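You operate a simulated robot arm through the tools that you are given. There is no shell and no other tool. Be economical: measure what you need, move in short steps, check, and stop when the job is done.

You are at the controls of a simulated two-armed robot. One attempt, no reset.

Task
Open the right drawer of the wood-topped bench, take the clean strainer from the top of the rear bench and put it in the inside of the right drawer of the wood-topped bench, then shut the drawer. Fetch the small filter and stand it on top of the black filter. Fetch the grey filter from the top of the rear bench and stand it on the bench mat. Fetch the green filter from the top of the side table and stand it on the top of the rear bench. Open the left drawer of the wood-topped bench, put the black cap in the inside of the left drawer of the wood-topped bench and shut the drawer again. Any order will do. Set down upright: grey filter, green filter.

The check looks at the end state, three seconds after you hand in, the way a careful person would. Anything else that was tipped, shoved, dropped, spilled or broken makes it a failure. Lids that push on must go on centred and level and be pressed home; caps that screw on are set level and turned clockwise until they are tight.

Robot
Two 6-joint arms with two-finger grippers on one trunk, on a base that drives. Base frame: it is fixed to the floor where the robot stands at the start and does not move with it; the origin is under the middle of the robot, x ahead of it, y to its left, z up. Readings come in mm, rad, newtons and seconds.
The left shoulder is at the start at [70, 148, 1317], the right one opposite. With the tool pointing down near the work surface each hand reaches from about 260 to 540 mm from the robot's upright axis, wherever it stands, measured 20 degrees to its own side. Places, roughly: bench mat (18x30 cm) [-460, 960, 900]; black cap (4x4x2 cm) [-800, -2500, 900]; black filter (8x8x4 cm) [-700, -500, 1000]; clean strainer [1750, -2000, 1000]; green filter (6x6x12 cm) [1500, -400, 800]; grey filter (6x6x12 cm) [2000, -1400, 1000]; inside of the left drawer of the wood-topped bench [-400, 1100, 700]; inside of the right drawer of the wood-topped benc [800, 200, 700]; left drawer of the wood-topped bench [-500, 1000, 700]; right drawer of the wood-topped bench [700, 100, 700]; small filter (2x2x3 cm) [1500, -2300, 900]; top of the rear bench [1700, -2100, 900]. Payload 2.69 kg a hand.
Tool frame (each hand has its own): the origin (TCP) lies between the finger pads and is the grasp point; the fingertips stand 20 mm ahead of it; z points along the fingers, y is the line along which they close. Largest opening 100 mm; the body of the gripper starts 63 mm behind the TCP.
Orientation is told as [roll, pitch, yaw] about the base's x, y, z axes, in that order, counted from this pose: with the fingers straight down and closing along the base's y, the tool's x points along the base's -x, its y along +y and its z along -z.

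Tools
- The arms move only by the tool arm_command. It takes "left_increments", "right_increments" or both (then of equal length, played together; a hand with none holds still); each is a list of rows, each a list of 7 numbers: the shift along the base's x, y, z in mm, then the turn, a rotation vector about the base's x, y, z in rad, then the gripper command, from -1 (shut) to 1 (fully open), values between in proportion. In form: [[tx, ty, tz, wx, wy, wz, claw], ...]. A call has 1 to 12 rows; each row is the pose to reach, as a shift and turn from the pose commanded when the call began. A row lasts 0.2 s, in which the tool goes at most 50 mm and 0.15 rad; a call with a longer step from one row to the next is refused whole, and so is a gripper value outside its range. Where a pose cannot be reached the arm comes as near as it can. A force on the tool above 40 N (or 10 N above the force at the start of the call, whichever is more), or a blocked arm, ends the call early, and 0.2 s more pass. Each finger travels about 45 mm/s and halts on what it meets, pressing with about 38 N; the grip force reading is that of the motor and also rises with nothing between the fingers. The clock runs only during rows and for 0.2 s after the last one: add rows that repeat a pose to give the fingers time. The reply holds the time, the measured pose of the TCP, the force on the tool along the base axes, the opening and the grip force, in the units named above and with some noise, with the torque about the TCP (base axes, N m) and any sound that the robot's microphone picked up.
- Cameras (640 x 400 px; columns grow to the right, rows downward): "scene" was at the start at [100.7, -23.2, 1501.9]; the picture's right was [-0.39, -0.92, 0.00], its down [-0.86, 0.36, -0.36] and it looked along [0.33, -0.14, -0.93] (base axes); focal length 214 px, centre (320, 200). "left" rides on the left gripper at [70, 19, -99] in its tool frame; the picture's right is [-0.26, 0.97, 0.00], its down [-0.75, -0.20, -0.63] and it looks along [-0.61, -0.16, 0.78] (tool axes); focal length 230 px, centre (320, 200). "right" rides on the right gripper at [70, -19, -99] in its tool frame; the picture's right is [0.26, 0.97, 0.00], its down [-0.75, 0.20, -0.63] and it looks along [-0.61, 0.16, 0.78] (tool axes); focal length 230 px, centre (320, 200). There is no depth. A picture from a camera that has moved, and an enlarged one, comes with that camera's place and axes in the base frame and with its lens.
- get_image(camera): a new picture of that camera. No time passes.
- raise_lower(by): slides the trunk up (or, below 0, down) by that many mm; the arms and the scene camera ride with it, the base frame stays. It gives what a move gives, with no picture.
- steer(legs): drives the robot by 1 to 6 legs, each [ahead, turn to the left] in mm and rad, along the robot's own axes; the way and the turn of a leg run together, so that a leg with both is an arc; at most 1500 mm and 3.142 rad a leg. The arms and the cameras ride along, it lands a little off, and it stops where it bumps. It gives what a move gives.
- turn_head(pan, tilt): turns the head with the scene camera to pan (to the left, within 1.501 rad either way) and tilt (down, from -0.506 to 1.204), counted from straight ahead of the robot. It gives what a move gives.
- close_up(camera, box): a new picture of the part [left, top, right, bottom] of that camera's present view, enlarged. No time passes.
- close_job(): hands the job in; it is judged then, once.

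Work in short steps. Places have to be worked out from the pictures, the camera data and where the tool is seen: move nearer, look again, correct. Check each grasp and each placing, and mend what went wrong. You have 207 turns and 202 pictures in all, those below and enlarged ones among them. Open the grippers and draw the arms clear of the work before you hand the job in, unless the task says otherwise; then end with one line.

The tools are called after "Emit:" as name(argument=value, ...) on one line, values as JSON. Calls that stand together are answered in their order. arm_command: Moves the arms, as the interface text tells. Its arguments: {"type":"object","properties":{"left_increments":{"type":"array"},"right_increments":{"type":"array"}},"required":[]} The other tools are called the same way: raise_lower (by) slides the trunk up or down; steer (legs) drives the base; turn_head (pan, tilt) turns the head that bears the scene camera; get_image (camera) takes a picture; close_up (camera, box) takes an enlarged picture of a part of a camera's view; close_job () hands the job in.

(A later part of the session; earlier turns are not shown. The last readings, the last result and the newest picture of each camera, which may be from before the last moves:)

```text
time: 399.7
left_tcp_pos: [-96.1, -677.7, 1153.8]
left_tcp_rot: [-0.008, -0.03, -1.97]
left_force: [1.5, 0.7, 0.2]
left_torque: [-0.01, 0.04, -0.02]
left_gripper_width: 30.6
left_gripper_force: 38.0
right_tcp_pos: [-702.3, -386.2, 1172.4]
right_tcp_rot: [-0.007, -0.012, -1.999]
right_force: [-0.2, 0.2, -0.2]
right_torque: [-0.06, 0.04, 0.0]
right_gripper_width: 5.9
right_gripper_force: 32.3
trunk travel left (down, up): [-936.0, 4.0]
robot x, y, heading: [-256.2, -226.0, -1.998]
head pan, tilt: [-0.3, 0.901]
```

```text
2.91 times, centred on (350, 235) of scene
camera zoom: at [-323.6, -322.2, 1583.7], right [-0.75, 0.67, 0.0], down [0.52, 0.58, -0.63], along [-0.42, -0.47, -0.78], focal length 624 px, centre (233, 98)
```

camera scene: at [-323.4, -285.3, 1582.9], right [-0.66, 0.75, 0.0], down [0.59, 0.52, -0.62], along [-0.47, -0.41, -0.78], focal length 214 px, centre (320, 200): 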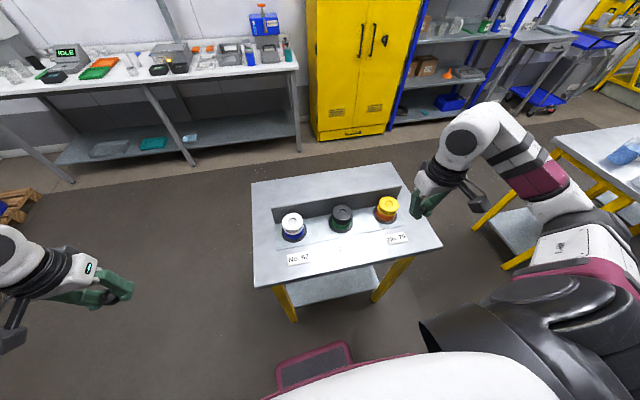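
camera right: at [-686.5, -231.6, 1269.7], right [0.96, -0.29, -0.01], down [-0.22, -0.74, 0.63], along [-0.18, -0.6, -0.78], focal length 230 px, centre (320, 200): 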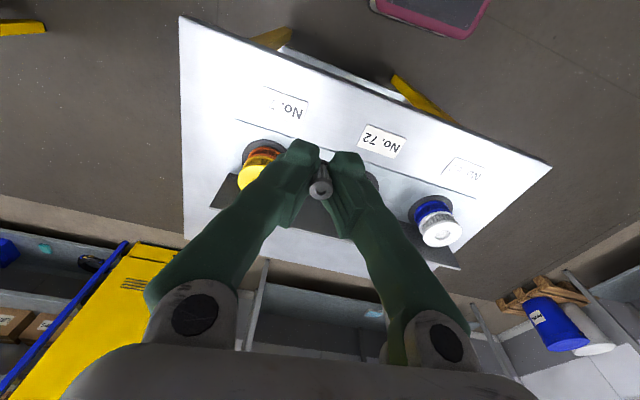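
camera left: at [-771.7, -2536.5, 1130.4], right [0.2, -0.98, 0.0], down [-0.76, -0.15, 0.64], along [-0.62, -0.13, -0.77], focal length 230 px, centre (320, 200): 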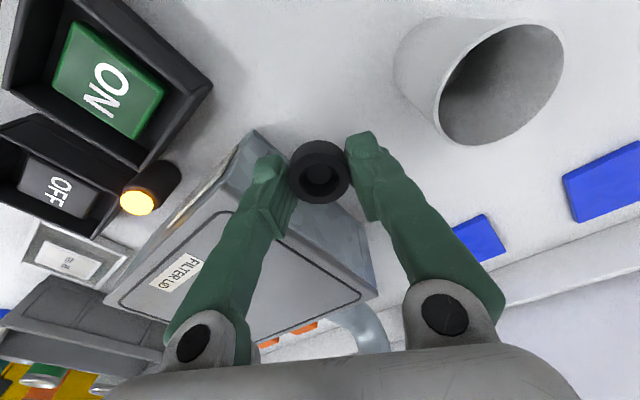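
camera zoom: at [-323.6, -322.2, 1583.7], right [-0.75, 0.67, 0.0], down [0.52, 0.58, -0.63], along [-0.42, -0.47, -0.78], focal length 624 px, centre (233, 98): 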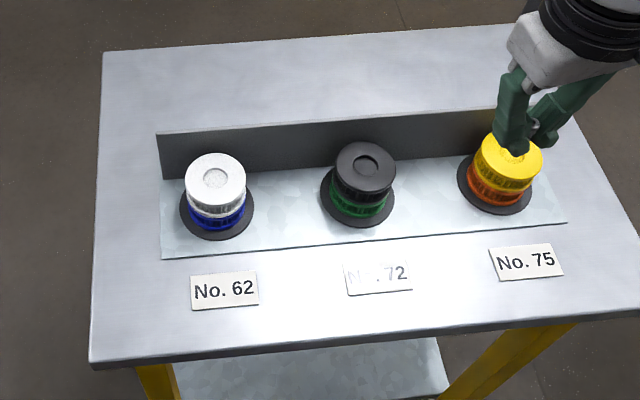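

The small filter goes on top of the black one: top at about (-692,-509, ~990). I bring the right hand over it at z≈1075.

Emit:
arm_command(right_increments=[[2, -25, -15, 0, 0.005, 0, -1], [4, -50, -30, 0, 0.01, 0, -1], [6, -75, -50, 0, 0.012, 0, -1], [8, -100, -70, 0, 0.012, 0, -1], [10, -123, -97, 0, 0.012, 0, -1]])

Emit:
get_image(camera="right")

Emit:
close_up(camera="scene", box=[240, 170, 460, 300])

```text
time: 400.9
left_tcp_pos: [-97.0, -685.6, 1149.9]
left_tcp_rot: [-0.008, -0.022, -1.97]
left_force: [0.3, -0.4, -0.3]
left_torque: [0.03, 0.04, 0.01]
left_gripper_width: 30.3
left_gripper_force: 37.8
right_tcp_pos: [-703.7, -519.8, 1059.5]
right_tcp_rot: [-0.017, -0.009, -1.999]
right_force: [-0.3, 0.5, 0.6]
right_torque: [-0.01, 0.0, 0.0]
right_gripper_width: 6.1
right_gripper_force: 31.7
right hand out of reach, approached as far as the arm can: row 1, 2, 3, 4, 5
trunk travel left (down, up): [-936.0, 4.0]
robot x, y, heading: [-257.9, -226.0, -2.0]
head pan, tilt: [-0.3, 0.901]
```

```text
49 pictures are left
camera right: at [-690.7, -449.0, 1158.1], right [0.99, -0.17, -0.02], down [-0.12, -0.77, 0.63], along [-0.12, -0.62, -0.77], focal length 230 px, centre (320, 200)
```

right: 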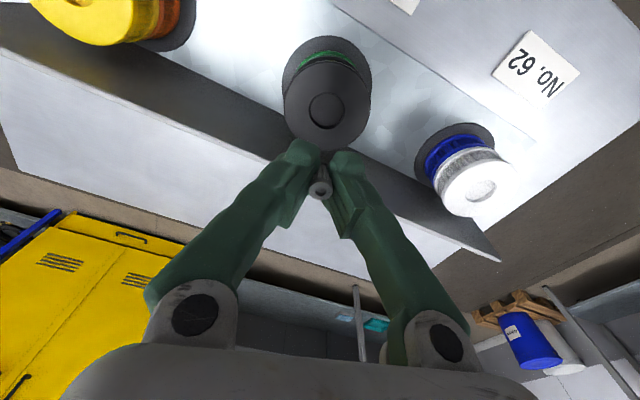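

```text
2.91 times, centred on (350, 235) of scene
camera zoom: at [-326.7, -335.3, 1582.6], right [-0.75, 0.66, 0.0], down [0.52, 0.59, -0.62], along [-0.41, -0.46, -0.78], focal length 624 px, centre (233, 98)
```

zoom: 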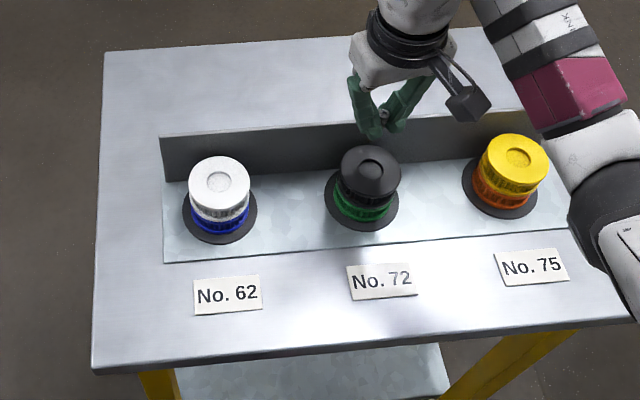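

Triangulation gives the black top's centre near (-700,-512), z≈960. I correct by (3,8) mm, level, and descend 40 mm with the trunk.

Emit:
raise_lower(by=-40)

Emit:
arm_command(right_increments=[[2, 4, 0, 0, -0.01, 0, -1], [3, 8, 0, 0, -0.019, 0, -1], [3, 8, 0, 0, -0.019, 0, -1]])

Emit:
get_image(camera="right")

Emit:
close_up(camera="scene", box=[300, 150, 440, 250])

```text
time: 401.7
left_tcp_pos: [-99.0, -680.9, 1111.9]
left_tcp_rot: [-0.008, -0.027, -1.971]
left_force: [0.0, 0.0, -0.4]
left_torque: [-0.03, -0.01, -0.01]
left_gripper_width: 30.6
left_gripper_force: 37.3
right_tcp_pos: [-704.0, -516.4, 1020.4]
right_tcp_rot: [-0.012, -0.011, -2.001]
right_force: [0.0, 0.4, -0.7]
right_torque: [-0.03, -0.04, -0.01]
right_gripper_width: 6.1
right_gripper_force: 32.0
trunk travel left (down, up): [-896.0, 44.0]
robot x, y, heading: [-255.2, -227.8, -1.999]
head pan, tilt: [-0.3, 0.901]
```

```text
time: 402.5
left_tcp_pos: [-98.5, -681.0, 1112.8]
left_tcp_rot: [-0.007, -0.027, -1.971]
left_force: [-0.5, -0.5, 0.4]
left_torque: [0.02, -0.01, 0.03]
left_gripper_width: 30.8
left_gripper_force: 38.2
right_tcp_pos: [-702.5, -508.1, 1020.9]
right_tcp_rot: [0.005, -0.004, -2.002]
right_force: [0.0, 0.4, 0.1]
right_torque: [0.02, -0.01, 0.02]
right_gripper_width: 6.3
right_gripper_force: 32.6
trunk travel left (down, up): [-896.0, 44.0]
robot x, y, heading: [-256.8, -227.4, -1.997]
head pan, tilt: [-0.3, 0.901]
```

```text
47 pictures are left
camera right: at [-691.5, -436.2, 1118.8], right [0.99, -0.17, 0.0], down [-0.13, -0.76, 0.63], along [-0.1, -0.63, -0.77], focal length 230 px, centre (320, 200)
```

right: 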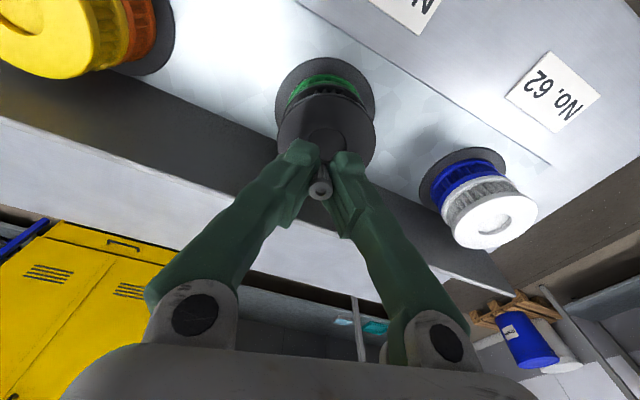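

```text
4.00 times, centred on (370, 200) of scene
camera zoom: at [-328.3, -330.2, 1542.9], right [-0.75, 0.67, 0.0], down [0.52, 0.58, -0.62], along [-0.41, -0.46, -0.78], focal length 858 px, centre (120, 200)
```

zoom: 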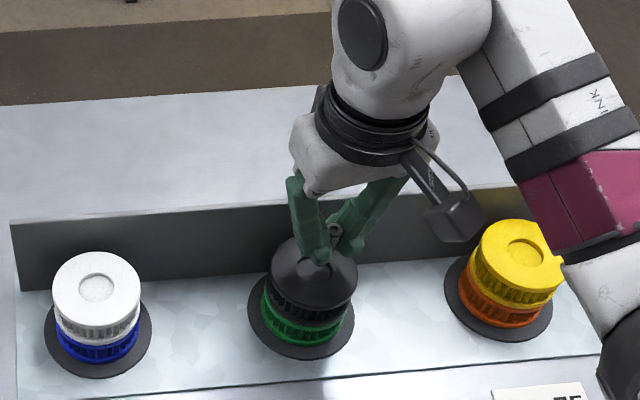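

Top centre ≈ (-699,-510), z≈965. I correct by (3,-2) and descend 20 mm more, then look closely.

Emit:
arm_command(right_increments=[[3, -2, 0, 0, 0, 0, -1], [3, -2, 0, 0, 0, 0, -1]])

Emit:
raise_lower(by=-18)

Emit:
close_up(camera="right", box=[250, 80, 400, 230])

Emit:
close_up(camera="scene", box=[335, 180, 415, 240])

```text
time: 403.1
left_tcp_pos: [-99.2, -682.9, 1112.0]
left_tcp_rot: [-0.007, -0.026, -1.971]
left_force: [0.1, 1.3, -0.4]
left_torque: [-0.02, 0.0, -0.02]
left_gripper_width: 30.7
left_gripper_force: 37.7
right_tcp_pos: [-700.3, -510.7, 1018.9]
right_tcp_rot: [0.007, -0.005, -2.001]
right_force: [-0.1, 0.4, 0.7]
right_torque: [0.0, 0.0, -0.03]
right_gripper_width: 6.0
right_gripper_force: 32.3
trunk travel left (down, up): [-896.0, 44.0]
robot x, y, heading: [-255.9, -225.8, -1.999]
head pan, tilt: [-0.3, 0.901]
```

```text
time: 403.8
left_tcp_pos: [-98.7, -681.7, 1095.0]
left_tcp_rot: [-0.008, -0.026, -1.971]
left_force: [0.5, 0.7, 0.6]
left_torque: [-0.01, 0.01, 0.02]
left_gripper_width: 30.4
left_gripper_force: 38.0
right_tcp_pos: [-699.7, -511.0, 1001.5]
right_tcp_rot: [0.007, -0.007, -1.999]
right_force: [0.0, 0.6, 0.5]
right_torque: [-0.01, 0.02, 0.02]
right_gripper_width: 6.2
right_gripper_force: 32.5
trunk travel left (down, up): [-878.0, 62.0]
robot x, y, heading: [-257.6, -228.2, -1.998]
head pan, tilt: [-0.3, 0.901]
```

```text
2.67 times, centred on (325, 155) of right
camera zoom: at [-689.1, -438.5, 1099.7], right [0.99, -0.17, 0.0], down [-0.13, -0.76, 0.64], along [-0.1, -0.63, -0.77], focal length 614 px, centre (307, 320)
```

zoom: 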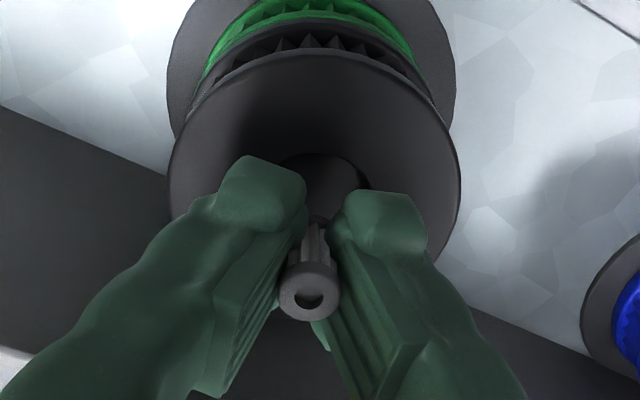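

```text
6.67 times, centred on (375, 210) of scene
camera zoom: at [-328.4, -330.9, 1524.8], right [-0.75, 0.67, 0.0], down [0.52, 0.59, -0.62], along [-0.41, -0.46, -0.78], focal length 1430 px, centre (-47, 133)
```

zoom: 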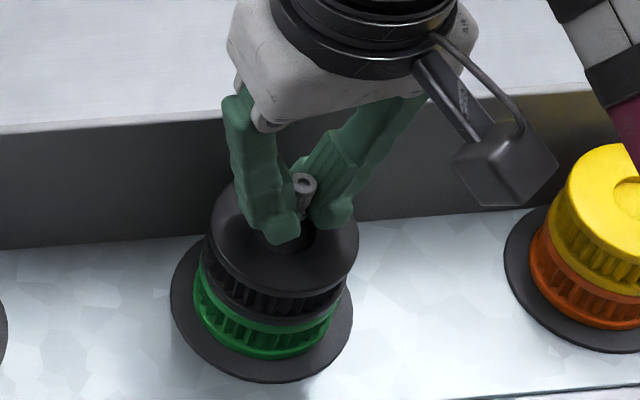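

The two views disagree only by a few mm around the present place, so I keep it and feel downward.

Emit:
raise_lower(by=-5)

Emit:
raise_lower(by=-4)

Emit:
close_up(camera="right", box=[250, 80, 400, 230])

```text
time: 404.3
left_tcp_pos: [-99.5, -681.6, 1089.7]
left_tcp_rot: [-0.007, -0.024, -1.971]
left_force: [0.2, 0.7, -0.5]
left_torque: [0.05, 0.02, -0.01]
left_gripper_width: 30.6
left_gripper_force: 38.0
right_tcp_pos: [-700.0, -510.6, 995.7]
right_tcp_rot: [0.006, -0.007, -1.999]
right_force: [0.0, 0.5, 0.3]
right_torque: [-0.02, -0.02, 0.0]
right_gripper_width: 6.2
right_gripper_force: 33.2
trunk travel left (down, up): [-873.0, 67.0]
robot x, y, heading: [-256.0, -226.1, -1.998]
head pan, tilt: [-0.3, 0.901]
```

```text
time: 404.8
left_tcp_pos: [-100.2, -681.8, 1085.7]
left_tcp_rot: [-0.008, -0.024, -1.97]
left_force: [-1.4, -1.2, -0.4]
left_torque: [-0.03, -0.02, 0.0]
left_gripper_width: 30.3
left_gripper_force: 38.0
right_tcp_pos: [-699.9, -511.5, 993.9]
right_tcp_rot: [0.007, -0.008, -2.0]
right_force: [-0.1, -0.1, -0.3]
right_torque: [-0.02, 0.01, -0.02]
right_gripper_width: 6.2
right_gripper_force: 32.8
trunk travel left (down, up): [-869.0, 71.0]
robot x, y, heading: [-256.6, -226.5, -2.002]
head pan, tilt: [-0.3, 0.901]
```

```text
2.67 times, centred on (325, 155) of right
camera zoom: at [-689.1, -438.6, 1090.7], right [0.99, -0.17, 0.0], down [-0.13, -0.76, 0.64], along [-0.1, -0.63, -0.77], focal length 614 px, centre (307, 320)
```

zoom: 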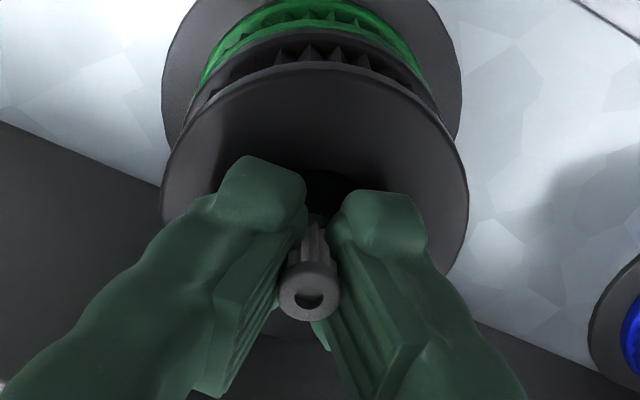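

Cross-checking heights (fingertips touched the bench at TCP 917, so the filter's base is 20 mm below the TCP), the top is near 970 and the hand should go (+3,+6) mm. I correct and feel down again.

Emit:
arm_command(right_increments=[[2, 3, 0, 0, 0, 0, -1], [3, 6, 0, 0, 0.005, 0, -1], [3, 6, 0, 0, 0.007, 0, -1]])

Emit:
close_up(camera="right", box=[270, 110, 370, 210])

Emit:
close_up(camera="scene", box=[345, 185, 405, 230])

```text
time: 405.6
left_tcp_pos: [-99.1, -682.4, 1085.8]
left_tcp_rot: [-0.007, -0.025, -1.97]
left_force: [-0.1, 0.6, 0.1]
left_torque: [0.01, -0.01, -0.02]
left_gripper_width: 30.7
left_gripper_force: 38.0
right_tcp_pos: [-698.0, -505.6, 991.8]
right_tcp_rot: [0.004, -0.014, -2.0]
right_force: [0.1, 0.4, -0.4]
right_torque: [0.02, 0.0, -0.03]
right_gripper_width: 6.2
right_gripper_force: 32.7
trunk travel left (down, up): [-869.0, 71.0]
robot x, y, heading: [-257.0, -227.5, -1.997]
head pan, tilt: [-0.3, 0.901]
```

```text
4.00 times, centred on (320, 160) of right
camera zoom: at [-686.5, -432.2, 1089.5], right [0.99, -0.17, 0.0], down [-0.13, -0.76, 0.64], along [-0.11, -0.63, -0.77], focal length 920 px, centre (320, 360)
```

zoom: 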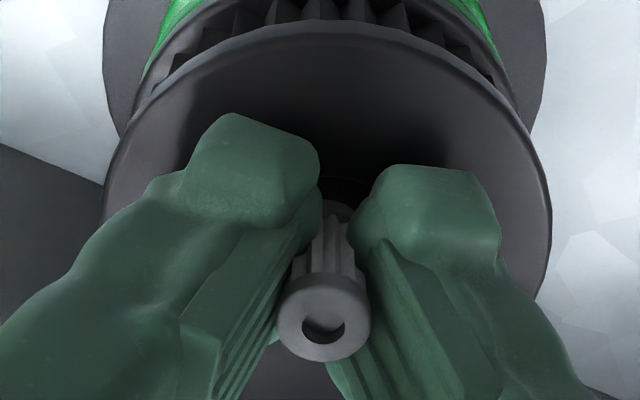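

```text
8.89 times, centred on (375, 208) of scene
camera zoom: at [-328.2, -330.6, 1515.9], right [-0.75, 0.67, 0.0], down [0.52, 0.58, -0.62], along [-0.41, -0.46, -0.78], focal length 1906 px, centre (-169, 133)
```

zoom: 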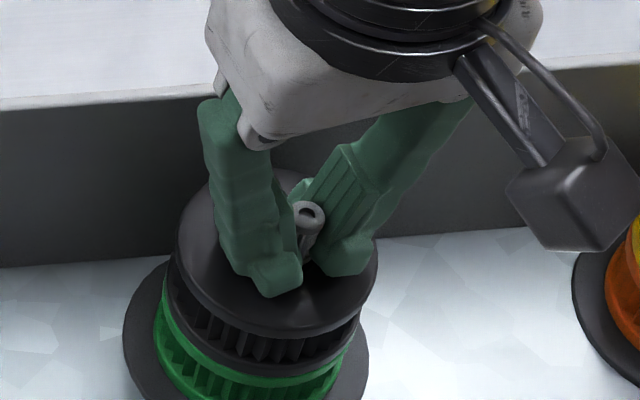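

Comparing filter base and disc directly in both pictures, the earlier place was better; I go back by (-2,-6) and descend until contact.

Emit:
arm_command(right_increments=[[-1, -3, 0, 0, 0.005, 0, -1], [-2, -6, 0, 0, 0.008, 0, -1], [-2, -6, 0, 0, 0.008, 0, -1]])

Emit:
raise_lower(by=-4)

Emit:
raise_lower(by=-4)

Emit:
close_up(camera="right", box=[270, 110, 370, 210])

```text
time: 406.4
left_tcp_pos: [-99.4, -682.5, 1085.7]
left_tcp_rot: [-0.008, -0.027, -1.97]
left_force: [0.5, -0.3, 0.2]
left_torque: [-0.02, 0.03, 0.01]
left_gripper_width: 30.7
left_gripper_force: 37.8
right_tcp_pos: [-699.6, -511.4, 993.4]
right_tcp_rot: [-0.006, -0.016, -2.001]
right_force: [0.2, -1.0, -0.2]
right_torque: [-0.01, -0.03, -0.03]
right_gripper_width: 6.1
right_gripper_force: 32.1
trunk travel left (down, up): [-869.0, 71.0]
robot x, y, heading: [-256.7, -229.9, -1.997]
head pan, tilt: [-0.3, 0.901]
```

```text
time: 407.0
left_tcp_pos: [-99.9, -682.4, 1081.6]
left_tcp_rot: [-0.008, -0.024, -1.969]
left_force: [0.1, 0.4, -0.1]
left_torque: [-0.01, -0.01, 0.04]
left_gripper_width: 30.3
left_gripper_force: 38.3
right_tcp_pos: [-699.5, -511.7, 987.0]
right_tcp_rot: [-0.003, -0.016, -2.0]
right_force: [0.0, -1.2, -0.6]
right_torque: [0.01, 0.03, 0.01]
right_gripper_width: 6.2
right_gripper_force: 32.5
trunk travel left (down, up): [-865.0, 75.0]
robot x, y, heading: [-256.0, -229.1, -1.998]
head pan, tilt: [-0.3, 0.901]
```

```text
time: 407.5
left_tcp_pos: [-98.5, -681.7, 1078.1]
left_tcp_rot: [-0.009, -0.028, -1.971]
left_force: [0.6, -0.4, 0.4]
left_torque: [0.02, -0.03, -0.01]
left_gripper_width: 30.5
left_gripper_force: 37.8
right_tcp_pos: [-698.8, -511.4, 988.0]
right_tcp_rot: [-0.004, -0.02, -2.0]
right_force: [-3.4, -0.7, 18.0]
right_torque: [0.04, -0.01, 0.0]
right_gripper_width: 5.9
right_gripper_force: 32.1
trunk travel left (down, up): [-861.0, 79.0]
robot x, y, heading: [-258.8, -229.9, -1.995]
head pan, tilt: [-0.3, 0.901]
```

```text
4.00 times, centred on (320, 160) of right
camera zoom: at [-686.3, -437.5, 1084.0], right [0.99, -0.17, -0.01], down [-0.12, -0.76, 0.64], along [-0.12, -0.63, -0.76], focal length 920 px, centre (320, 360)
```

zoom: 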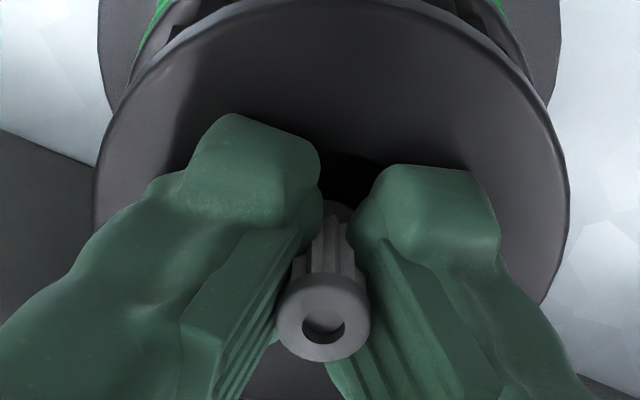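

Contact at 18 N, and the filter's base sits over the centre recess. I ease 1 mm, open slightly and look.

Emit:
arm_command(right_increments=[[0, 0, 1, 0, 0.01, 0, -1], [0, 0, 1, 0, 0.01, 0, -0.7], [0, 0, 1, 0, 0.01, 0, -0.5], [0, 0, 1, 0, 0.01, 0, -0.3], [0, 0, 1, 0, 0.01, 0, -0.3]])

Emit:
close_up(camera="right", box=[250, 90, 390, 230])

```text
time: 408.7
left_tcp_pos: [-95.5, -679.4, 1078.1]
left_tcp_rot: [-0.009, -0.029, -1.971]
left_force: [-0.1, -0.1, -0.2]
left_torque: [0.04, -0.01, 0.0]
left_gripper_width: 30.6
left_gripper_force: 38.1
right_tcp_pos: [-695.9, -510.3, 988.3]
right_tcp_rot: [-0.015, -0.029, -1.997]
right_force: [-3.8, 1.1, 37.9]
right_torque: [0.07, -0.2, 0.03]
right_gripper_width: 22.0
right_gripper_force: 0.2
trunk travel left (down, up): [-861.0, 79.0]
robot x, y, heading: [-254.8, -229.3, -1.994]
head pan, tilt: [-0.3, 0.901]
```

```text
2.86 times, centred on (320, 160) of right
camera zoom: at [-683.2, -435.5, 1085.2], right [0.99, -0.17, -0.02], down [-0.11, -0.75, 0.65], along [-0.12, -0.64, -0.76], focal length 657 px, centre (320, 314)
```

zoom: 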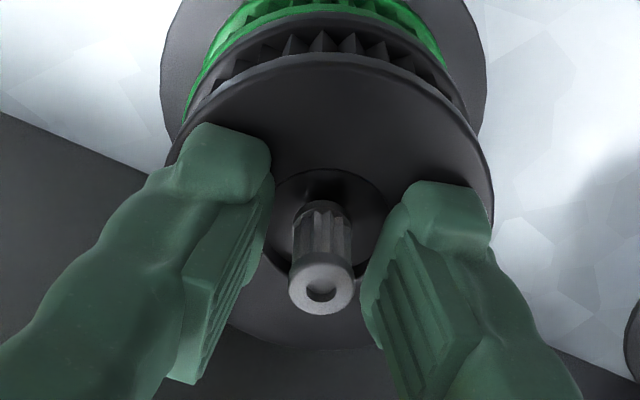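

The small filter stands upright in the black filter's centre recess. I rise straight up with the trunk and verify.

Emit:
raise_lower(by=75)

Emit:
get_image(camera="right")

Emit:
close_up(camera="scene", box=[320, 160, 420, 250])

```text
time: 409.8
left_tcp_pos: [-99.1, -682.2, 1151.8]
left_tcp_rot: [-0.007, -0.025, -1.971]
left_force: [0.0, -0.2, -0.1]
left_torque: [-0.01, -0.01, 0.01]
left_gripper_width: 30.6
left_gripper_force: 38.1
right_tcp_pos: [-700.4, -512.1, 1057.2]
right_tcp_rot: [-0.01, -0.022, -2.002]
right_force: [-0.8, -0.3, 1.1]
right_torque: [-0.01, -0.01, 0.02]
right_gripper_width: 34.9
right_gripper_force: 0.0
trunk travel left (down, up): [-936.0, 4.0]
robot x, y, heading: [-250.0, -229.0, -2.004]
head pan, tilt: [-0.3, 0.901]
```

```text
38 pictures are left
camera right: at [-687.5, -438.9, 1156.2], right [0.99, -0.17, -0.02], down [-0.12, -0.76, 0.64], along [-0.12, -0.63, -0.77], focal length 230 px, centre (320, 200)
```

right: 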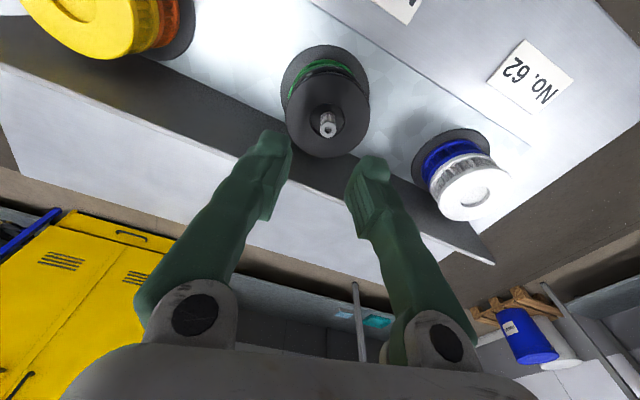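

```text
4.44 times, centred on (370, 205) of scene
camera zoom: at [-329.4, -331.4, 1582.7], right [-0.75, 0.67, 0.0], down [0.52, 0.59, -0.62], along [-0.41, -0.46, -0.78], focal length 953 px, centre (98, 178)
```

zoom: 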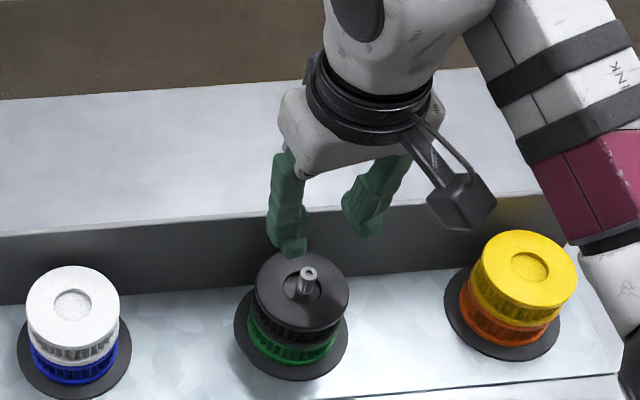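

The small filter stands upright on the black filter. I raise the right hand and back off, then drive toward the left drawer with the cap.

Emit:
arm_command(right_increments=[[0, 15, 25, 0, 0.02, 0, -0.3], [0, 30, 50, 0, 0.025, 0, -0.3], [0, 45, 75, 0, 0.025, 0, -0.3], [0, 65, 100, 0, 0.025, 0, -0.3], [0, 85, 112, 0, 0.025, 0, -0.3]])

Emit:
steer(legs=[[-150, 0], [0, -1.887], [640, 0], [0, -1.453]])

Emit:
turn_head(pan=0.3, tilt=0.9)

Emit:
get_image(camera="scene")

Emit:
get_image(camera="left")

```text
time: 411.0
left_tcp_pos: [-97.9, -681.5, 1152.9]
left_tcp_rot: [-0.007, -0.026, -1.97]
left_force: [0.7, 0.3, -0.1]
left_torque: [0.04, 0.01, 0.0]
left_gripper_width: 30.6
left_gripper_force: 37.8
right_tcp_pos: [-711.6, -402.1, 1164.3]
right_tcp_rot: [-0.03, -0.037, -2.0]
right_force: [0.0, -0.9, 0.6]
right_torque: [0.01, 0.0, -0.03]
right_gripper_width: 35.4
right_gripper_force: 0.1
right hand out of reach, approached as far as the arm can: row 1, 2, 3, 4, 5
trunk travel left (down, up): [-936.0, 4.0]
robot x, y, heading: [-255.7, -226.8, -1.999]
head pan, tilt: [-0.3, 0.901]
```

```text
time: 423.6
left_tcp_pos: [-758.5, 798.3, 1151.9]
left_tcp_rot: [-0.008, -0.026, 0.999]
left_force: [-0.1, 0.2, -0.4]
left_torque: [0.02, 0.01, 0.01]
left_gripper_width: 30.6
left_gripper_force: 37.6
right_tcp_pos: [-201.5, 419.1, 1163.6]
right_tcp_rot: [-0.029, -0.038, 0.969]
right_force: [-1.5, -1.2, -0.7]
right_torque: [-0.01, -0.06, 0.02]
right_gripper_width: 35.0
right_gripper_force: 0.1
trunk travel left (down, up): [-936.0, 4.0]
robot x, y, heading: [-681.1, 326.0, 0.971]
head pan, tilt: [-0.3, 0.901]
```

```text
time: 424.6
left_tcp_pos: [-757.8, 798.8, 1151.6]
left_tcp_rot: [-0.006, -0.025, 1.0]
left_force: [-0.4, 0.3, 0.3]
left_torque: [0.0, -0.01, 0.03]
left_gripper_width: 30.5
left_gripper_force: 38.1
right_tcp_pos: [-200.9, 418.2, 1164.7]
right_tcp_rot: [-0.03, -0.038, 0.968]
right_force: [-0.3, 0.1, 0.4]
right_torque: [0.02, 0.0, 0.0]
right_gripper_width: 34.8
right_gripper_force: 0.1
trunk travel left (down, up): [-936.0, 4.0]
robot x, y, heading: [-681.9, 323.1, 0.97]
head pan, tilt: [0.3, 0.901]
```

```text
36 pictures are left
camera scene: at [-631.9, 435.5, 1582.9], right [0.95, -0.3, 0.0], down [-0.23, -0.75, -0.62], along [0.18, 0.59, -0.78], focal length 214 px, centre (320, 200)
```

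scene: 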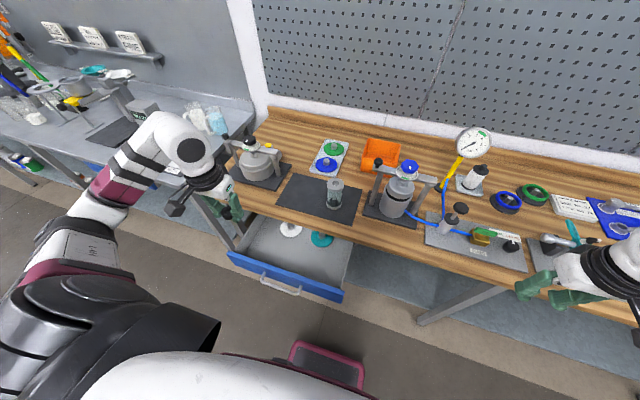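

```text
35 pictures are left
camera left: at [-812.4, 747.4, 1249.1], right [-0.67, 0.74, 0.0], down [0.56, 0.51, 0.65], along [0.48, 0.44, -0.76], focal length 230 px, centre (320, 200)
```

left: 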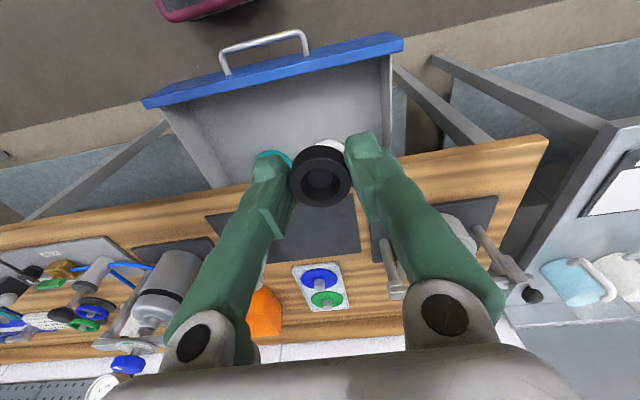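

The free middle of the left drawer is at (-647,783), right in the left hand's sector. I move over it while descending.

Emit:
arm_command(left_increments=[[5, 0, -40, 0, 0, 0, -1], [20, -3, -75, 0, 0, -0.02, -1], [40, -6, -105, 0, 0, -0.04, -1], [60, -9, -130, 0.005, 0.01, -0.06, -1], [85, -12, -150, 0.01, 0.02, -0.06, -1], [111, -16, -160, 0.01, 0.02, -0.06, -1]])

Emit:
get_image(camera="left")

```text
time: 426.0
left_tcp_pos: [-648.4, 779.2, 998.5]
left_tcp_rot: [0.014, -0.022, 0.944]
left_force: [-0.3, 0.2, -0.7]
left_torque: [0.0, -0.02, -0.03]
left_gripper_width: 30.5
left_gripper_force: 37.6
left hand out of reach, approached as far as the arm can: row 6
right_tcp_pos: [-201.2, 417.4, 1164.6]
right_tcp_rot: [-0.028, -0.036, 0.969]
right_force: [1.1, 0.0, -0.1]
right_torque: [-0.03, 0.02, -0.01]
right_gripper_width: 35.0
right_gripper_force: 0.0
trunk travel left (down, up): [-936.0, 4.0]
robot x, y, heading: [-679.9, 324.4, 0.966]
head pan, tilt: [0.3, 0.901]
```

```text
34 pictures are left
camera left: at [-703.8, 730.1, 1095.9], right [-0.63, 0.78, 0.02], down [0.6, 0.47, 0.64], along [0.49, 0.42, -0.77], focal length 230 px, centre (320, 200)
```

left: 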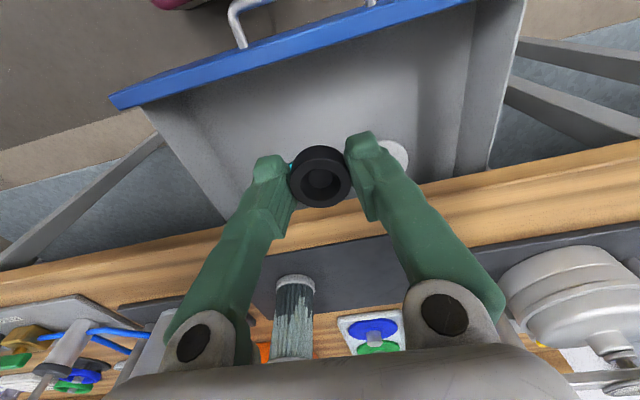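

Over the drawer. I lower the trunk by 222 and then in small steps.

Emit:
raise_lower(by=-222)

Emit:
raise_lower(by=-16)

Emit:
get_image(camera="left")

```text
time: 428.3
left_tcp_pos: [-651.3, 778.7, 776.5]
left_tcp_rot: [0.012, -0.021, 0.943]
left_force: [0.1, -0.2, -0.9]
left_torque: [-0.03, 0.0, 0.02]
left_gripper_width: 30.6
left_gripper_force: 38.3
right_tcp_pos: [-201.3, 417.8, 942.3]
right_tcp_rot: [-0.031, -0.038, 0.968]
right_force: [0.8, 0.0, 0.1]
right_torque: [-0.02, 0.0, -0.02]
right_gripper_width: 34.7
right_gripper_force: 0.2
trunk travel left (down, up): [-714.0, 226.0]
robot x, y, heading: [-679.3, 326.5, 0.97]
head pan, tilt: [0.3, 0.901]
```

```text
time: 429.0
left_tcp_pos: [-650.6, 778.9, 760.6]
left_tcp_rot: [0.012, -0.023, 0.945]
left_force: [-1.1, 0.3, 0.6]
left_torque: [0.01, 0.0, 0.01]
left_gripper_width: 30.7
left_gripper_force: 37.9
right_tcp_pos: [-201.3, 418.9, 926.7]
right_tcp_rot: [-0.029, -0.037, 0.969]
right_force: [0.1, 0.5, 0.1]
right_torque: [0.01, 0.0, -0.01]
right_gripper_width: 35.0
right_gripper_force: 0.1
trunk travel left (down, up): [-698.0, 242.0]
robot x, y, heading: [-682.0, 325.6, 0.973]
head pan, tilt: [0.3, 0.901]
```

```text
33 pictures are left
camera left: at [-705.6, 730.4, 857.9], right [-0.63, 0.78, 0.02], down [0.6, 0.47, 0.64], along [0.49, 0.42, -0.76], focal length 230 px, centre (320, 200)
```

left: 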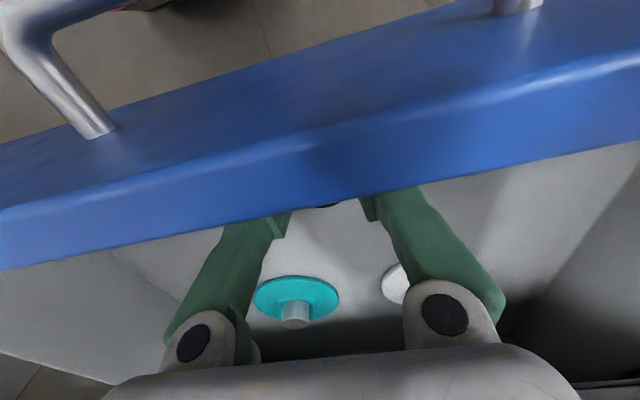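

Emit:
raise_lower(by=-8)

Emit:
raise_lower(by=-5)

Emit:
raise_lower(by=-4)

```text
time: 429.5
left_tcp_pos: [-649.8, 779.0, 753.1]
left_tcp_rot: [0.012, -0.023, 0.945]
left_force: [-0.1, -0.1, -0.2]
left_torque: [-0.01, -0.02, -0.02]
left_gripper_width: 30.4
left_gripper_force: 38.2
right_tcp_pos: [-201.2, 418.6, 918.7]
right_tcp_rot: [-0.03, -0.037, 0.968]
right_force: [0.0, -0.8, 0.5]
right_torque: [-0.04, -0.02, -0.01]
right_gripper_width: 35.3
right_gripper_force: 0.0
trunk travel left (down, up): [-690.0, 250.0]
robot x, y, heading: [-680.3, 320.7, 0.967]
head pan, tilt: [0.3, 0.901]
```

```text
time: 430.1
left_tcp_pos: [-649.5, 779.8, 747.3]
left_tcp_rot: [0.012, -0.023, 0.945]
left_force: [0.0, -0.5, -0.3]
left_torque: [-0.03, -0.02, 0.0]
left_gripper_width: 30.7
left_gripper_force: 37.3
right_tcp_pos: [-202.3, 417.6, 913.7]
right_tcp_rot: [-0.029, -0.038, 0.969]
right_force: [-0.4, -0.3, -0.2]
right_torque: [-0.03, 0.02, 0.03]
right_gripper_width: 34.9
right_gripper_force: 0.1
trunk travel left (down, up): [-685.0, 255.0]
robot x, y, heading: [-680.7, 320.0, 0.965]
head pan, tilt: [0.3, 0.901]
```

```text
time: 430.6
left_tcp_pos: [-650.1, 779.6, 745.3]
left_tcp_rot: [0.014, -0.024, 0.942]
left_force: [0.3, -0.1, 1.0]
left_torque: [0.0, 0.02, 0.02]
left_gripper_width: 30.5
left_gripper_force: 37.7
right_tcp_pos: [-200.6, 418.1, 908.6]
right_tcp_rot: [-0.03, -0.039, 0.971]
right_force: [-0.1, -0.1, 0.3]
right_torque: [0.01, 0.0, -0.03]
right_gripper_width: 34.9
right_gripper_force: 0.1
trunk travel left (down, up): [-681.0, 259.0]
robot x, y, heading: [-683.1, 325.5, 0.965]
head pan, tilt: [0.3, 0.901]
```

Emit:
raise_lower(by=-3)

Emit:
arm_command(left_increments=[[0, 0, 0, 0, 0, 0, -0.2], [0, 0, 0, 0, 0, 0, 0.1], [0, 0, 0, 0, 0, 0, 0.1], [0, 0, 0, 0, 0, 0, 0.1]])

Emit:
raise_lower(by=130)

Emit:
get_image(camera="left")

```text
time: 431.1
left_tcp_pos: [-650.5, 778.9, 742.3]
left_tcp_rot: [0.014, -0.028, 0.945]
left_force: [-1.7, 2.8, 18.4]
left_torque: [-0.26, -0.18, 0.0]
left_gripper_width: 30.3
left_gripper_force: 37.7
right_tcp_pos: [-201.7, 416.8, 907.0]
right_tcp_rot: [-0.03, -0.039, 0.972]
right_force: [-0.6, 0.7, -0.5]
right_torque: [0.02, -0.01, 0.0]
right_gripper_width: 35.0
right_gripper_force: 0.1
trunk travel left (down, up): [-678.0, 262.0]
robot x, y, heading: [-678.7, 324.1, 0.971]
head pan, tilt: [0.3, 0.901]
```

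```text
time: 432.1
left_tcp_pos: [-650.6, 777.1, 744.3]
left_tcp_rot: [0.012, -0.029, 0.944]
left_force: [-10.3, 7.4, 34.5]
left_torque: [-0.6, -0.49, 0.12]
left_gripper_width: 44.7
left_gripper_force: 0.1
right_tcp_pos: [-203.6, 415.7, 907.3]
right_tcp_rot: [-0.031, -0.043, 0.97]
right_force: [0.7, 1.0, 0.5]
right_torque: [0.02, -0.01, 0.0]
right_gripper_width: 35.1
right_gripper_force: 0.1
trunk travel left (down, up): [-678.0, 262.0]
robot x, y, heading: [-680.5, 321.6, 0.97]
head pan, tilt: [0.3, 0.901]
```

```text
time: 433.7
left_tcp_pos: [-651.0, 780.1, 871.2]
left_tcp_rot: [0.013, -0.024, 0.943]
left_force: [-0.1, -0.1, -0.1]
left_torque: [0.02, 0.0, 0.0]
left_gripper_width: 54.9
left_gripper_force: 0.0
right_tcp_pos: [-201.9, 417.8, 1035.5]
right_tcp_rot: [-0.029, -0.036, 0.968]
right_force: [0.3, 0.2, 0.6]
right_torque: [0.01, -0.01, -0.01]
right_gripper_width: 35.2
right_gripper_force: 0.1
trunk travel left (down, up): [-808.0, 132.0]
robot x, y, heading: [-683.9, 321.4, 0.974]
head pan, tilt: [0.3, 0.901]
```

```text
32 pictures are left
camera left: at [-705.5, 730.5, 967.8], right [-0.63, 0.78, 0.02], down [0.6, 0.47, 0.64], along [0.49, 0.42, -0.76], focal length 230 px, centre (320, 200)
```

left: 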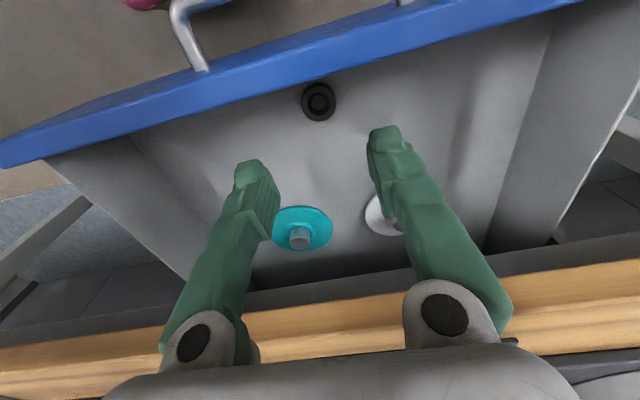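

The black cap lies in the drawer. Now I raise and reposition to push the left drawer shut with the right hand, as before.

Emit:
raise_lower(by=120)

Emit:
steer(legs=[[0, -0.934], [-400, 0], [0, 0.905]])

```text
time: 435.2
left_tcp_pos: [-649.6, 779.5, 990.9]
left_tcp_rot: [0.013, -0.022, 0.944]
left_force: [0.5, -0.1, -0.1]
left_torque: [0.01, -0.02, 0.01]
left_gripper_width: 55.1
left_gripper_force: 0.1
right_tcp_pos: [-200.7, 418.6, 1156.4]
right_tcp_rot: [-0.031, -0.037, 0.967]
right_force: [-0.3, -0.4, -0.2]
right_torque: [0.01, 0.02, 0.0]
right_gripper_width: 34.9
right_gripper_force: 0.1
trunk travel left (down, up): [-928.0, 12.0]
robot x, y, heading: [-683.5, 319.3, 0.97]
head pan, tilt: [0.3, 0.901]
```

```text
time: 442.4
left_tcp_pos: [-1032.5, 764.3, 990.9]
left_tcp_rot: [0.012, -0.025, 0.909]
left_force: [0.1, 0.1, 0.2]
left_torque: [-0.02, -0.01, 0.01]
left_gripper_width: 55.0
left_gripper_force: 0.1
right_tcp_pos: [-597.7, 386.7, 1155.2]
right_tcp_rot: [-0.031, -0.04, 0.934]
right_force: [-0.3, -0.1, 0.3]
right_torque: [0.02, 0.04, -0.01]
right_gripper_width: 35.0
right_gripper_force: 0.0
trunk travel left (down, up): [-928.0, 12.0]
robot x, y, heading: [-1076.5, 309.8, 0.937]
head pan, tilt: [0.3, 0.901]
```

In position. I lower the right arm and raise the left, then tilt the right hand forward.

Emit:
arm_command(right_increments=[[-10, 8, -30, 0.01, 0.01, 0, -1], [-20, 15, -60, 0.02, 0.02, 0, -1], [-30, 22, -90, 0.02, 0.03, 0, -1], [-41, 30, -120, 0.02, 0.04, 0, -1], [-51, 37, -150, 0.02, 0.04, 0, -1], [-61, 44, -180, 0.02, 0.04, 0, -1], [-71, 52, -210, 0.02, 0.04, 0, -1], [-81, 59, -238, 0.02, 0.04, 0, -1]], left_increments=[[0, 0, 20, 0, 0, 0, 0.1], [0, 0, 40, 0, 0, 0, 0.1], [0, 0, 60, 0, 0, 0, 0.1], [-5, -5, 80, 0, 0, 0, 0.1], [-10, -5, 100, 0, 0, 0, 0.1], [-15, -5, 120, 0, 0, 0, 0.1], [-20, -5, 140, 0, 0, 0, 0.1], [-25, -5, 150, 0, 0, 0, 0.1]])

Emit:
raise_lower(by=-190)

Emit:
arm_command(right_increments=[[5, 13, 4, 0.11, -0.08, 0, -1], [11, 26, 8, 0.22, -0.16, 0, -1], [16, 39, 12, 0.33, -0.24, 0, -1], [22, 52, 16, 0.44, -0.32, 0, -1], [27, 65, 20, 0.55, -0.4, 0, -1], [33, 78, 25, 0.66, -0.48, 0, -1], [38, 90, 29, 0.77, -0.56, 0, -1], [44, 103, 33, 0.88, -0.645, 0, -1], [49, 116, 37, 0.99, -0.725, 0, -1], [55, 129, 41, 1.1, -0.805, 0, -1], [60, 142, 45, 1.17, -0.855, 0, -1]])

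Emit:
get_image(camera="scene")

```text
time: 444.2
left_tcp_pos: [-1130.4, 784.2, 1101.7]
left_tcp_rot: [0.008, -0.029, 0.911]
left_force: [0.2, 0.0, -0.3]
left_torque: [0.01, 0.02, -0.01]
left_gripper_width: 55.0
left_gripper_force: 0.1
left hand out of reach, approached as far as the arm can: row 1, 2, 3, 4, 5, 6, 7, 8
right_tcp_pos: [-679.9, 438.9, 939.9]
right_tcp_rot: [0.018, -0.032, 0.917]
right_force: [-0.3, 0.6, -0.3]
right_torque: [0.0, -0.01, 0.0]
right_gripper_width: 0.3
right_gripper_force: 29.5
right hand out of reach, approached as far as the arm can: row 8
trunk travel left (down, up): [-928.0, 12.0]
robot x, y, heading: [-1075.9, 308.9, 0.934]
head pan, tilt: [0.3, 0.901]
```

```text
time: 446.3
left_tcp_pos: [-1130.3, 785.3, 911.2]
left_tcp_rot: [0.011, -0.027, 0.909]
left_force: [-0.1, 0.3, 0.1]
left_torque: [-0.03, -0.01, 0.0]
left_gripper_width: 54.8
left_gripper_force: 0.1
right_tcp_pos: [-678.4, 440.9, 750.6]
right_tcp_rot: [0.018, -0.031, 0.918]
right_force: [0.5, 0.1, 0.2]
right_torque: [0.03, 0.01, 0.0]
right_gripper_width: 0.0
right_gripper_force: 29.2
trunk travel left (down, up): [-738.0, 202.0]
robot x, y, heading: [-1079.2, 307.9, 0.929]
head pan, tilt: [0.3, 0.901]
```

```text
time: 448.7
left_tcp_pos: [-1127.6, 784.9, 911.4]
left_tcp_rot: [0.008, -0.027, 0.907]
left_force: [0.4, 0.2, -0.3]
left_torque: [-0.05, 0.02, -0.01]
left_gripper_width: 54.9
left_gripper_force: 0.2
right_tcp_pos: [-571.9, 580.2, 842.3]
right_tcp_rot: [0.755, -1.383, 0.164]
right_force: [0.8, 1.1, 0.0]
right_torque: [0.06, -0.01, -0.04]
right_gripper_width: 0.0
right_gripper_force: 29.2
right hand out of reach, approached as far as the arm can: row 4, 5, 6, 7, 8, 9, 10, 11
trunk travel left (down, up): [-738.0, 202.0]
robot x, y, heading: [-1080.7, 306.9, 0.934]
head pan, tilt: [0.3, 0.901]
```

```text
31 pictures are left
camera scene: at [-1026.1, 421.2, 1384.7], right [0.94, -0.33, 0.0], down [-0.26, -0.74, -0.62], along [0.2, 0.59, -0.78], focal length 214 px, centre (320, 200)
```

scene: 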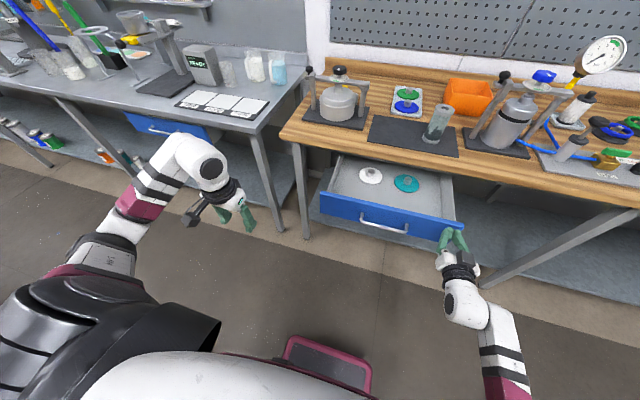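

The hand is 75 mm too far right. I shift the base left (turn, back, turn) and lower the trunk to the face's height.

Emit:
steer(legs=[[0, -0.6], [-130, 0], [0, 0.6]])

Emit:
raise_lower(by=-70)

Emit:
get_image(camera="scene")

```text
time: 453.3
left_tcp_pos: [-1251.3, 741.6, 911.7]
left_tcp_rot: [0.008, -0.028, 0.91]
left_force: [-0.4, 0.4, 0.6]
left_torque: [0.03, -0.01, -0.01]
left_gripper_width: 54.9
left_gripper_force: 0.0
right_tcp_pos: [-694.4, 536.6, 842.0]
right_tcp_rot: [0.752, -1.386, 0.166]
right_force: [0.1, 0.3, -0.1]
right_torque: [0.01, 0.0, 0.0]
right_gripper_width: 0.3
right_gripper_force: 29.6
trunk travel left (down, up): [-738.0, 202.0]
robot x, y, heading: [-1203.1, 263.5, 0.937]
head pan, tilt: [0.3, 0.901]
```

```text
time: 454.3
left_tcp_pos: [-1252.1, 741.5, 842.4]
left_tcp_rot: [0.009, -0.028, 0.91]
left_force: [-0.5, 0.9, 0.7]
left_torque: [0.02, 0.01, 0.02]
left_gripper_width: 54.9
left_gripper_force: 0.0
right_tcp_pos: [-695.6, 537.3, 772.1]
right_tcp_rot: [0.752, -1.382, 0.167]
right_force: [0.6, 0.2, 0.9]
right_torque: [0.02, 0.0, -0.01]
right_gripper_width: 0.0
right_gripper_force: 29.4
trunk travel left (down, up): [-668.0, 272.0]
robot x, y, heading: [-1203.3, 268.4, 0.938]
head pan, tilt: [0.3, 0.901]
```

```text
30 pictures are left
camera scene: at [-1149.4, 376.6, 1314.9], right [0.94, -0.33, 0.0], down [-0.26, -0.74, -0.62], along [0.2, 0.59, -0.78], focal length 214 px, centre (320, 200)
```

scene: 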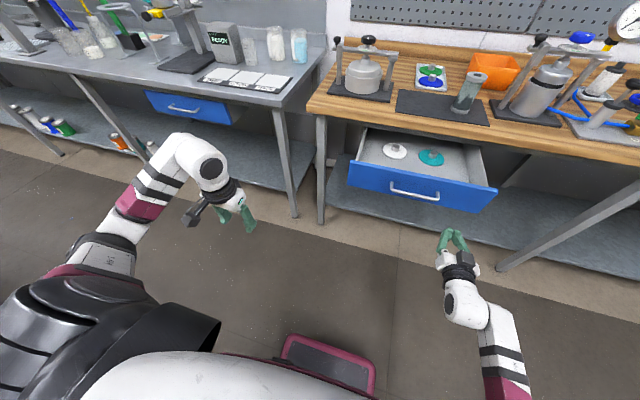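

Aligned on the right part of the drawer face (u≈-878). I push it in by driving ahead in steps.

Emit:
steer(legs=[[130, 0]])

Emit:
steer(legs=[[110, 0]])

Emit:
steer(legs=[[90, 0]])

Emit:
get_image(camera="scene")

```text
time: 455.6
left_tcp_pos: [-1175.3, 846.5, 842.5]
left_tcp_rot: [0.009, -0.028, 0.914]
left_force: [0.3, 0.1, -0.4]
left_torque: [0.0, 0.04, -0.02]
left_gripper_width: 54.8
left_gripper_force: 0.1
right_tcp_pos: [-618.2, 645.2, 772.7]
right_tcp_rot: [0.753, -1.383, 0.169]
right_force: [0.5, -0.5, -0.6]
right_torque: [0.01, -0.01, -0.02]
right_gripper_width: 0.2
right_gripper_force: 29.4
trunk travel left (down, up): [-668.0, 272.0]
robot x, y, heading: [-1123.9, 372.5, 0.941]
head pan, tilt: [0.3, 0.901]
```

```text
time: 456.8
left_tcp_pos: [-1110.9, 934.8, 841.0]
left_tcp_rot: [0.008, -0.028, 0.914]
left_force: [-0.3, 0.6, -0.5]
left_torque: [0.0, -0.01, 0.0]
left_gripper_width: 55.0
left_gripper_force: 0.1
right_tcp_pos: [-553.3, 731.0, 771.1]
right_tcp_rot: [0.75, -1.383, 0.17]
right_force: [-0.9, 0.3, -0.7]
right_torque: [0.02, -0.01, 0.0]
right_gripper_width: 0.2
right_gripper_force: 29.4
trunk travel left (down, up): [-668.0, 272.0]
robot x, y, heading: [-1060.1, 455.6, 0.94]
head pan, tilt: [0.3, 0.901]
```

```text
time: 457.9
left_tcp_pos: [-1058.2, 1005.7, 843.4]
left_tcp_rot: [0.009, -0.029, 0.913]
left_force: [-0.2, -0.2, 0.3]
left_torque: [-0.03, 0.0, 0.01]
left_gripper_width: 54.8
left_gripper_force: 0.0
right_tcp_pos: [-500.1, 802.2, 771.4]
right_tcp_rot: [0.753, -1.384, 0.167]
right_force: [0.6, 0.2, -1.2]
right_torque: [0.0, -0.03, 0.01]
right_gripper_width: 0.0
right_gripper_force: 29.4
trunk travel left (down, up): [-668.0, 272.0]
robot x, y, heading: [-1008.1, 537.0, 0.941]
head pan, tilt: [0.3, 0.901]
```

```text
29 pictures are left
camera scene: at [-955.4, 641.2, 1315.0], right [0.95, -0.33, 0.0], down [-0.26, -0.74, -0.62], along [0.2, 0.59, -0.78], focal length 214 px, centre (320, 200)
```

scene: 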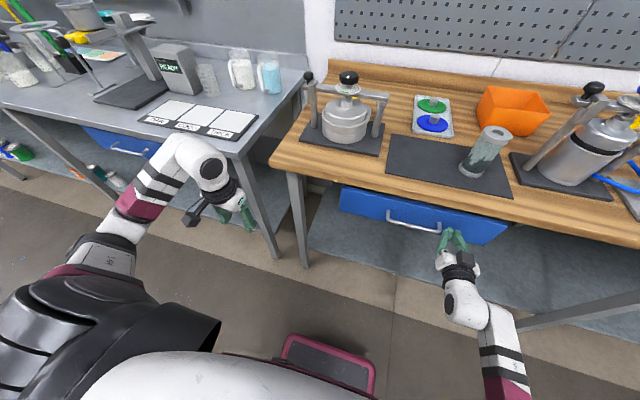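

Nearly shut. I push the last 30 mm until the stop is felt.

Emit:
steer(legs=[[35, 0]])

Emit:
close_up(camera="scene", box=[310, 160, 530, 280])

```text
time: 458.8
left_tcp_pos: [-1037.9, 1035.4, 842.2]
left_tcp_rot: [0.008, -0.029, 0.916]
left_force: [-1.0, 0.4, -0.8]
left_torque: [-0.02, 0.0, -0.03]
left_gripper_width: 55.2
left_gripper_force: 0.1
right_tcp_pos: [-479.2, 831.3, 770.3]
right_tcp_rot: [0.753, -1.385, 0.17]
right_force: [0.3, -0.2, -0.5]
right_torque: [0.0, 0.01, 0.01]
right_gripper_width: 0.0
right_gripper_force: 29.3
trunk travel left (down, up): [-668.0, 272.0]
robot x, y, heading: [-989.7, 564.5, 0.94]
head pan, tilt: [0.3, 0.901]
```

```text
2.91 times, centred on (420, 220) of scene
camera zoom: at [-934.3, 669.8, 1315.0], right [0.95, -0.33, 0.0], down [-0.25, -0.74, -0.62], along [0.2, 0.59, -0.78], focal length 624 px, centre (29, 142)
```

zoom: 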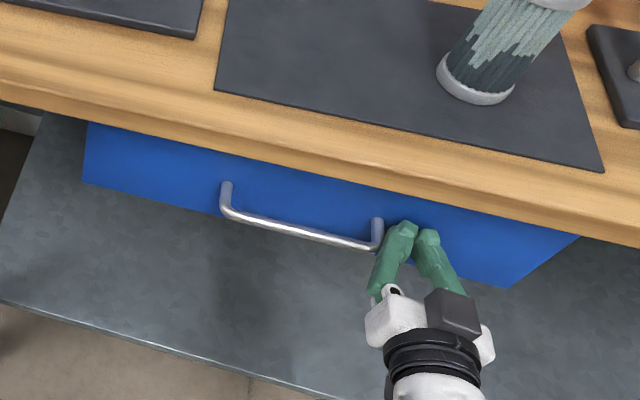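

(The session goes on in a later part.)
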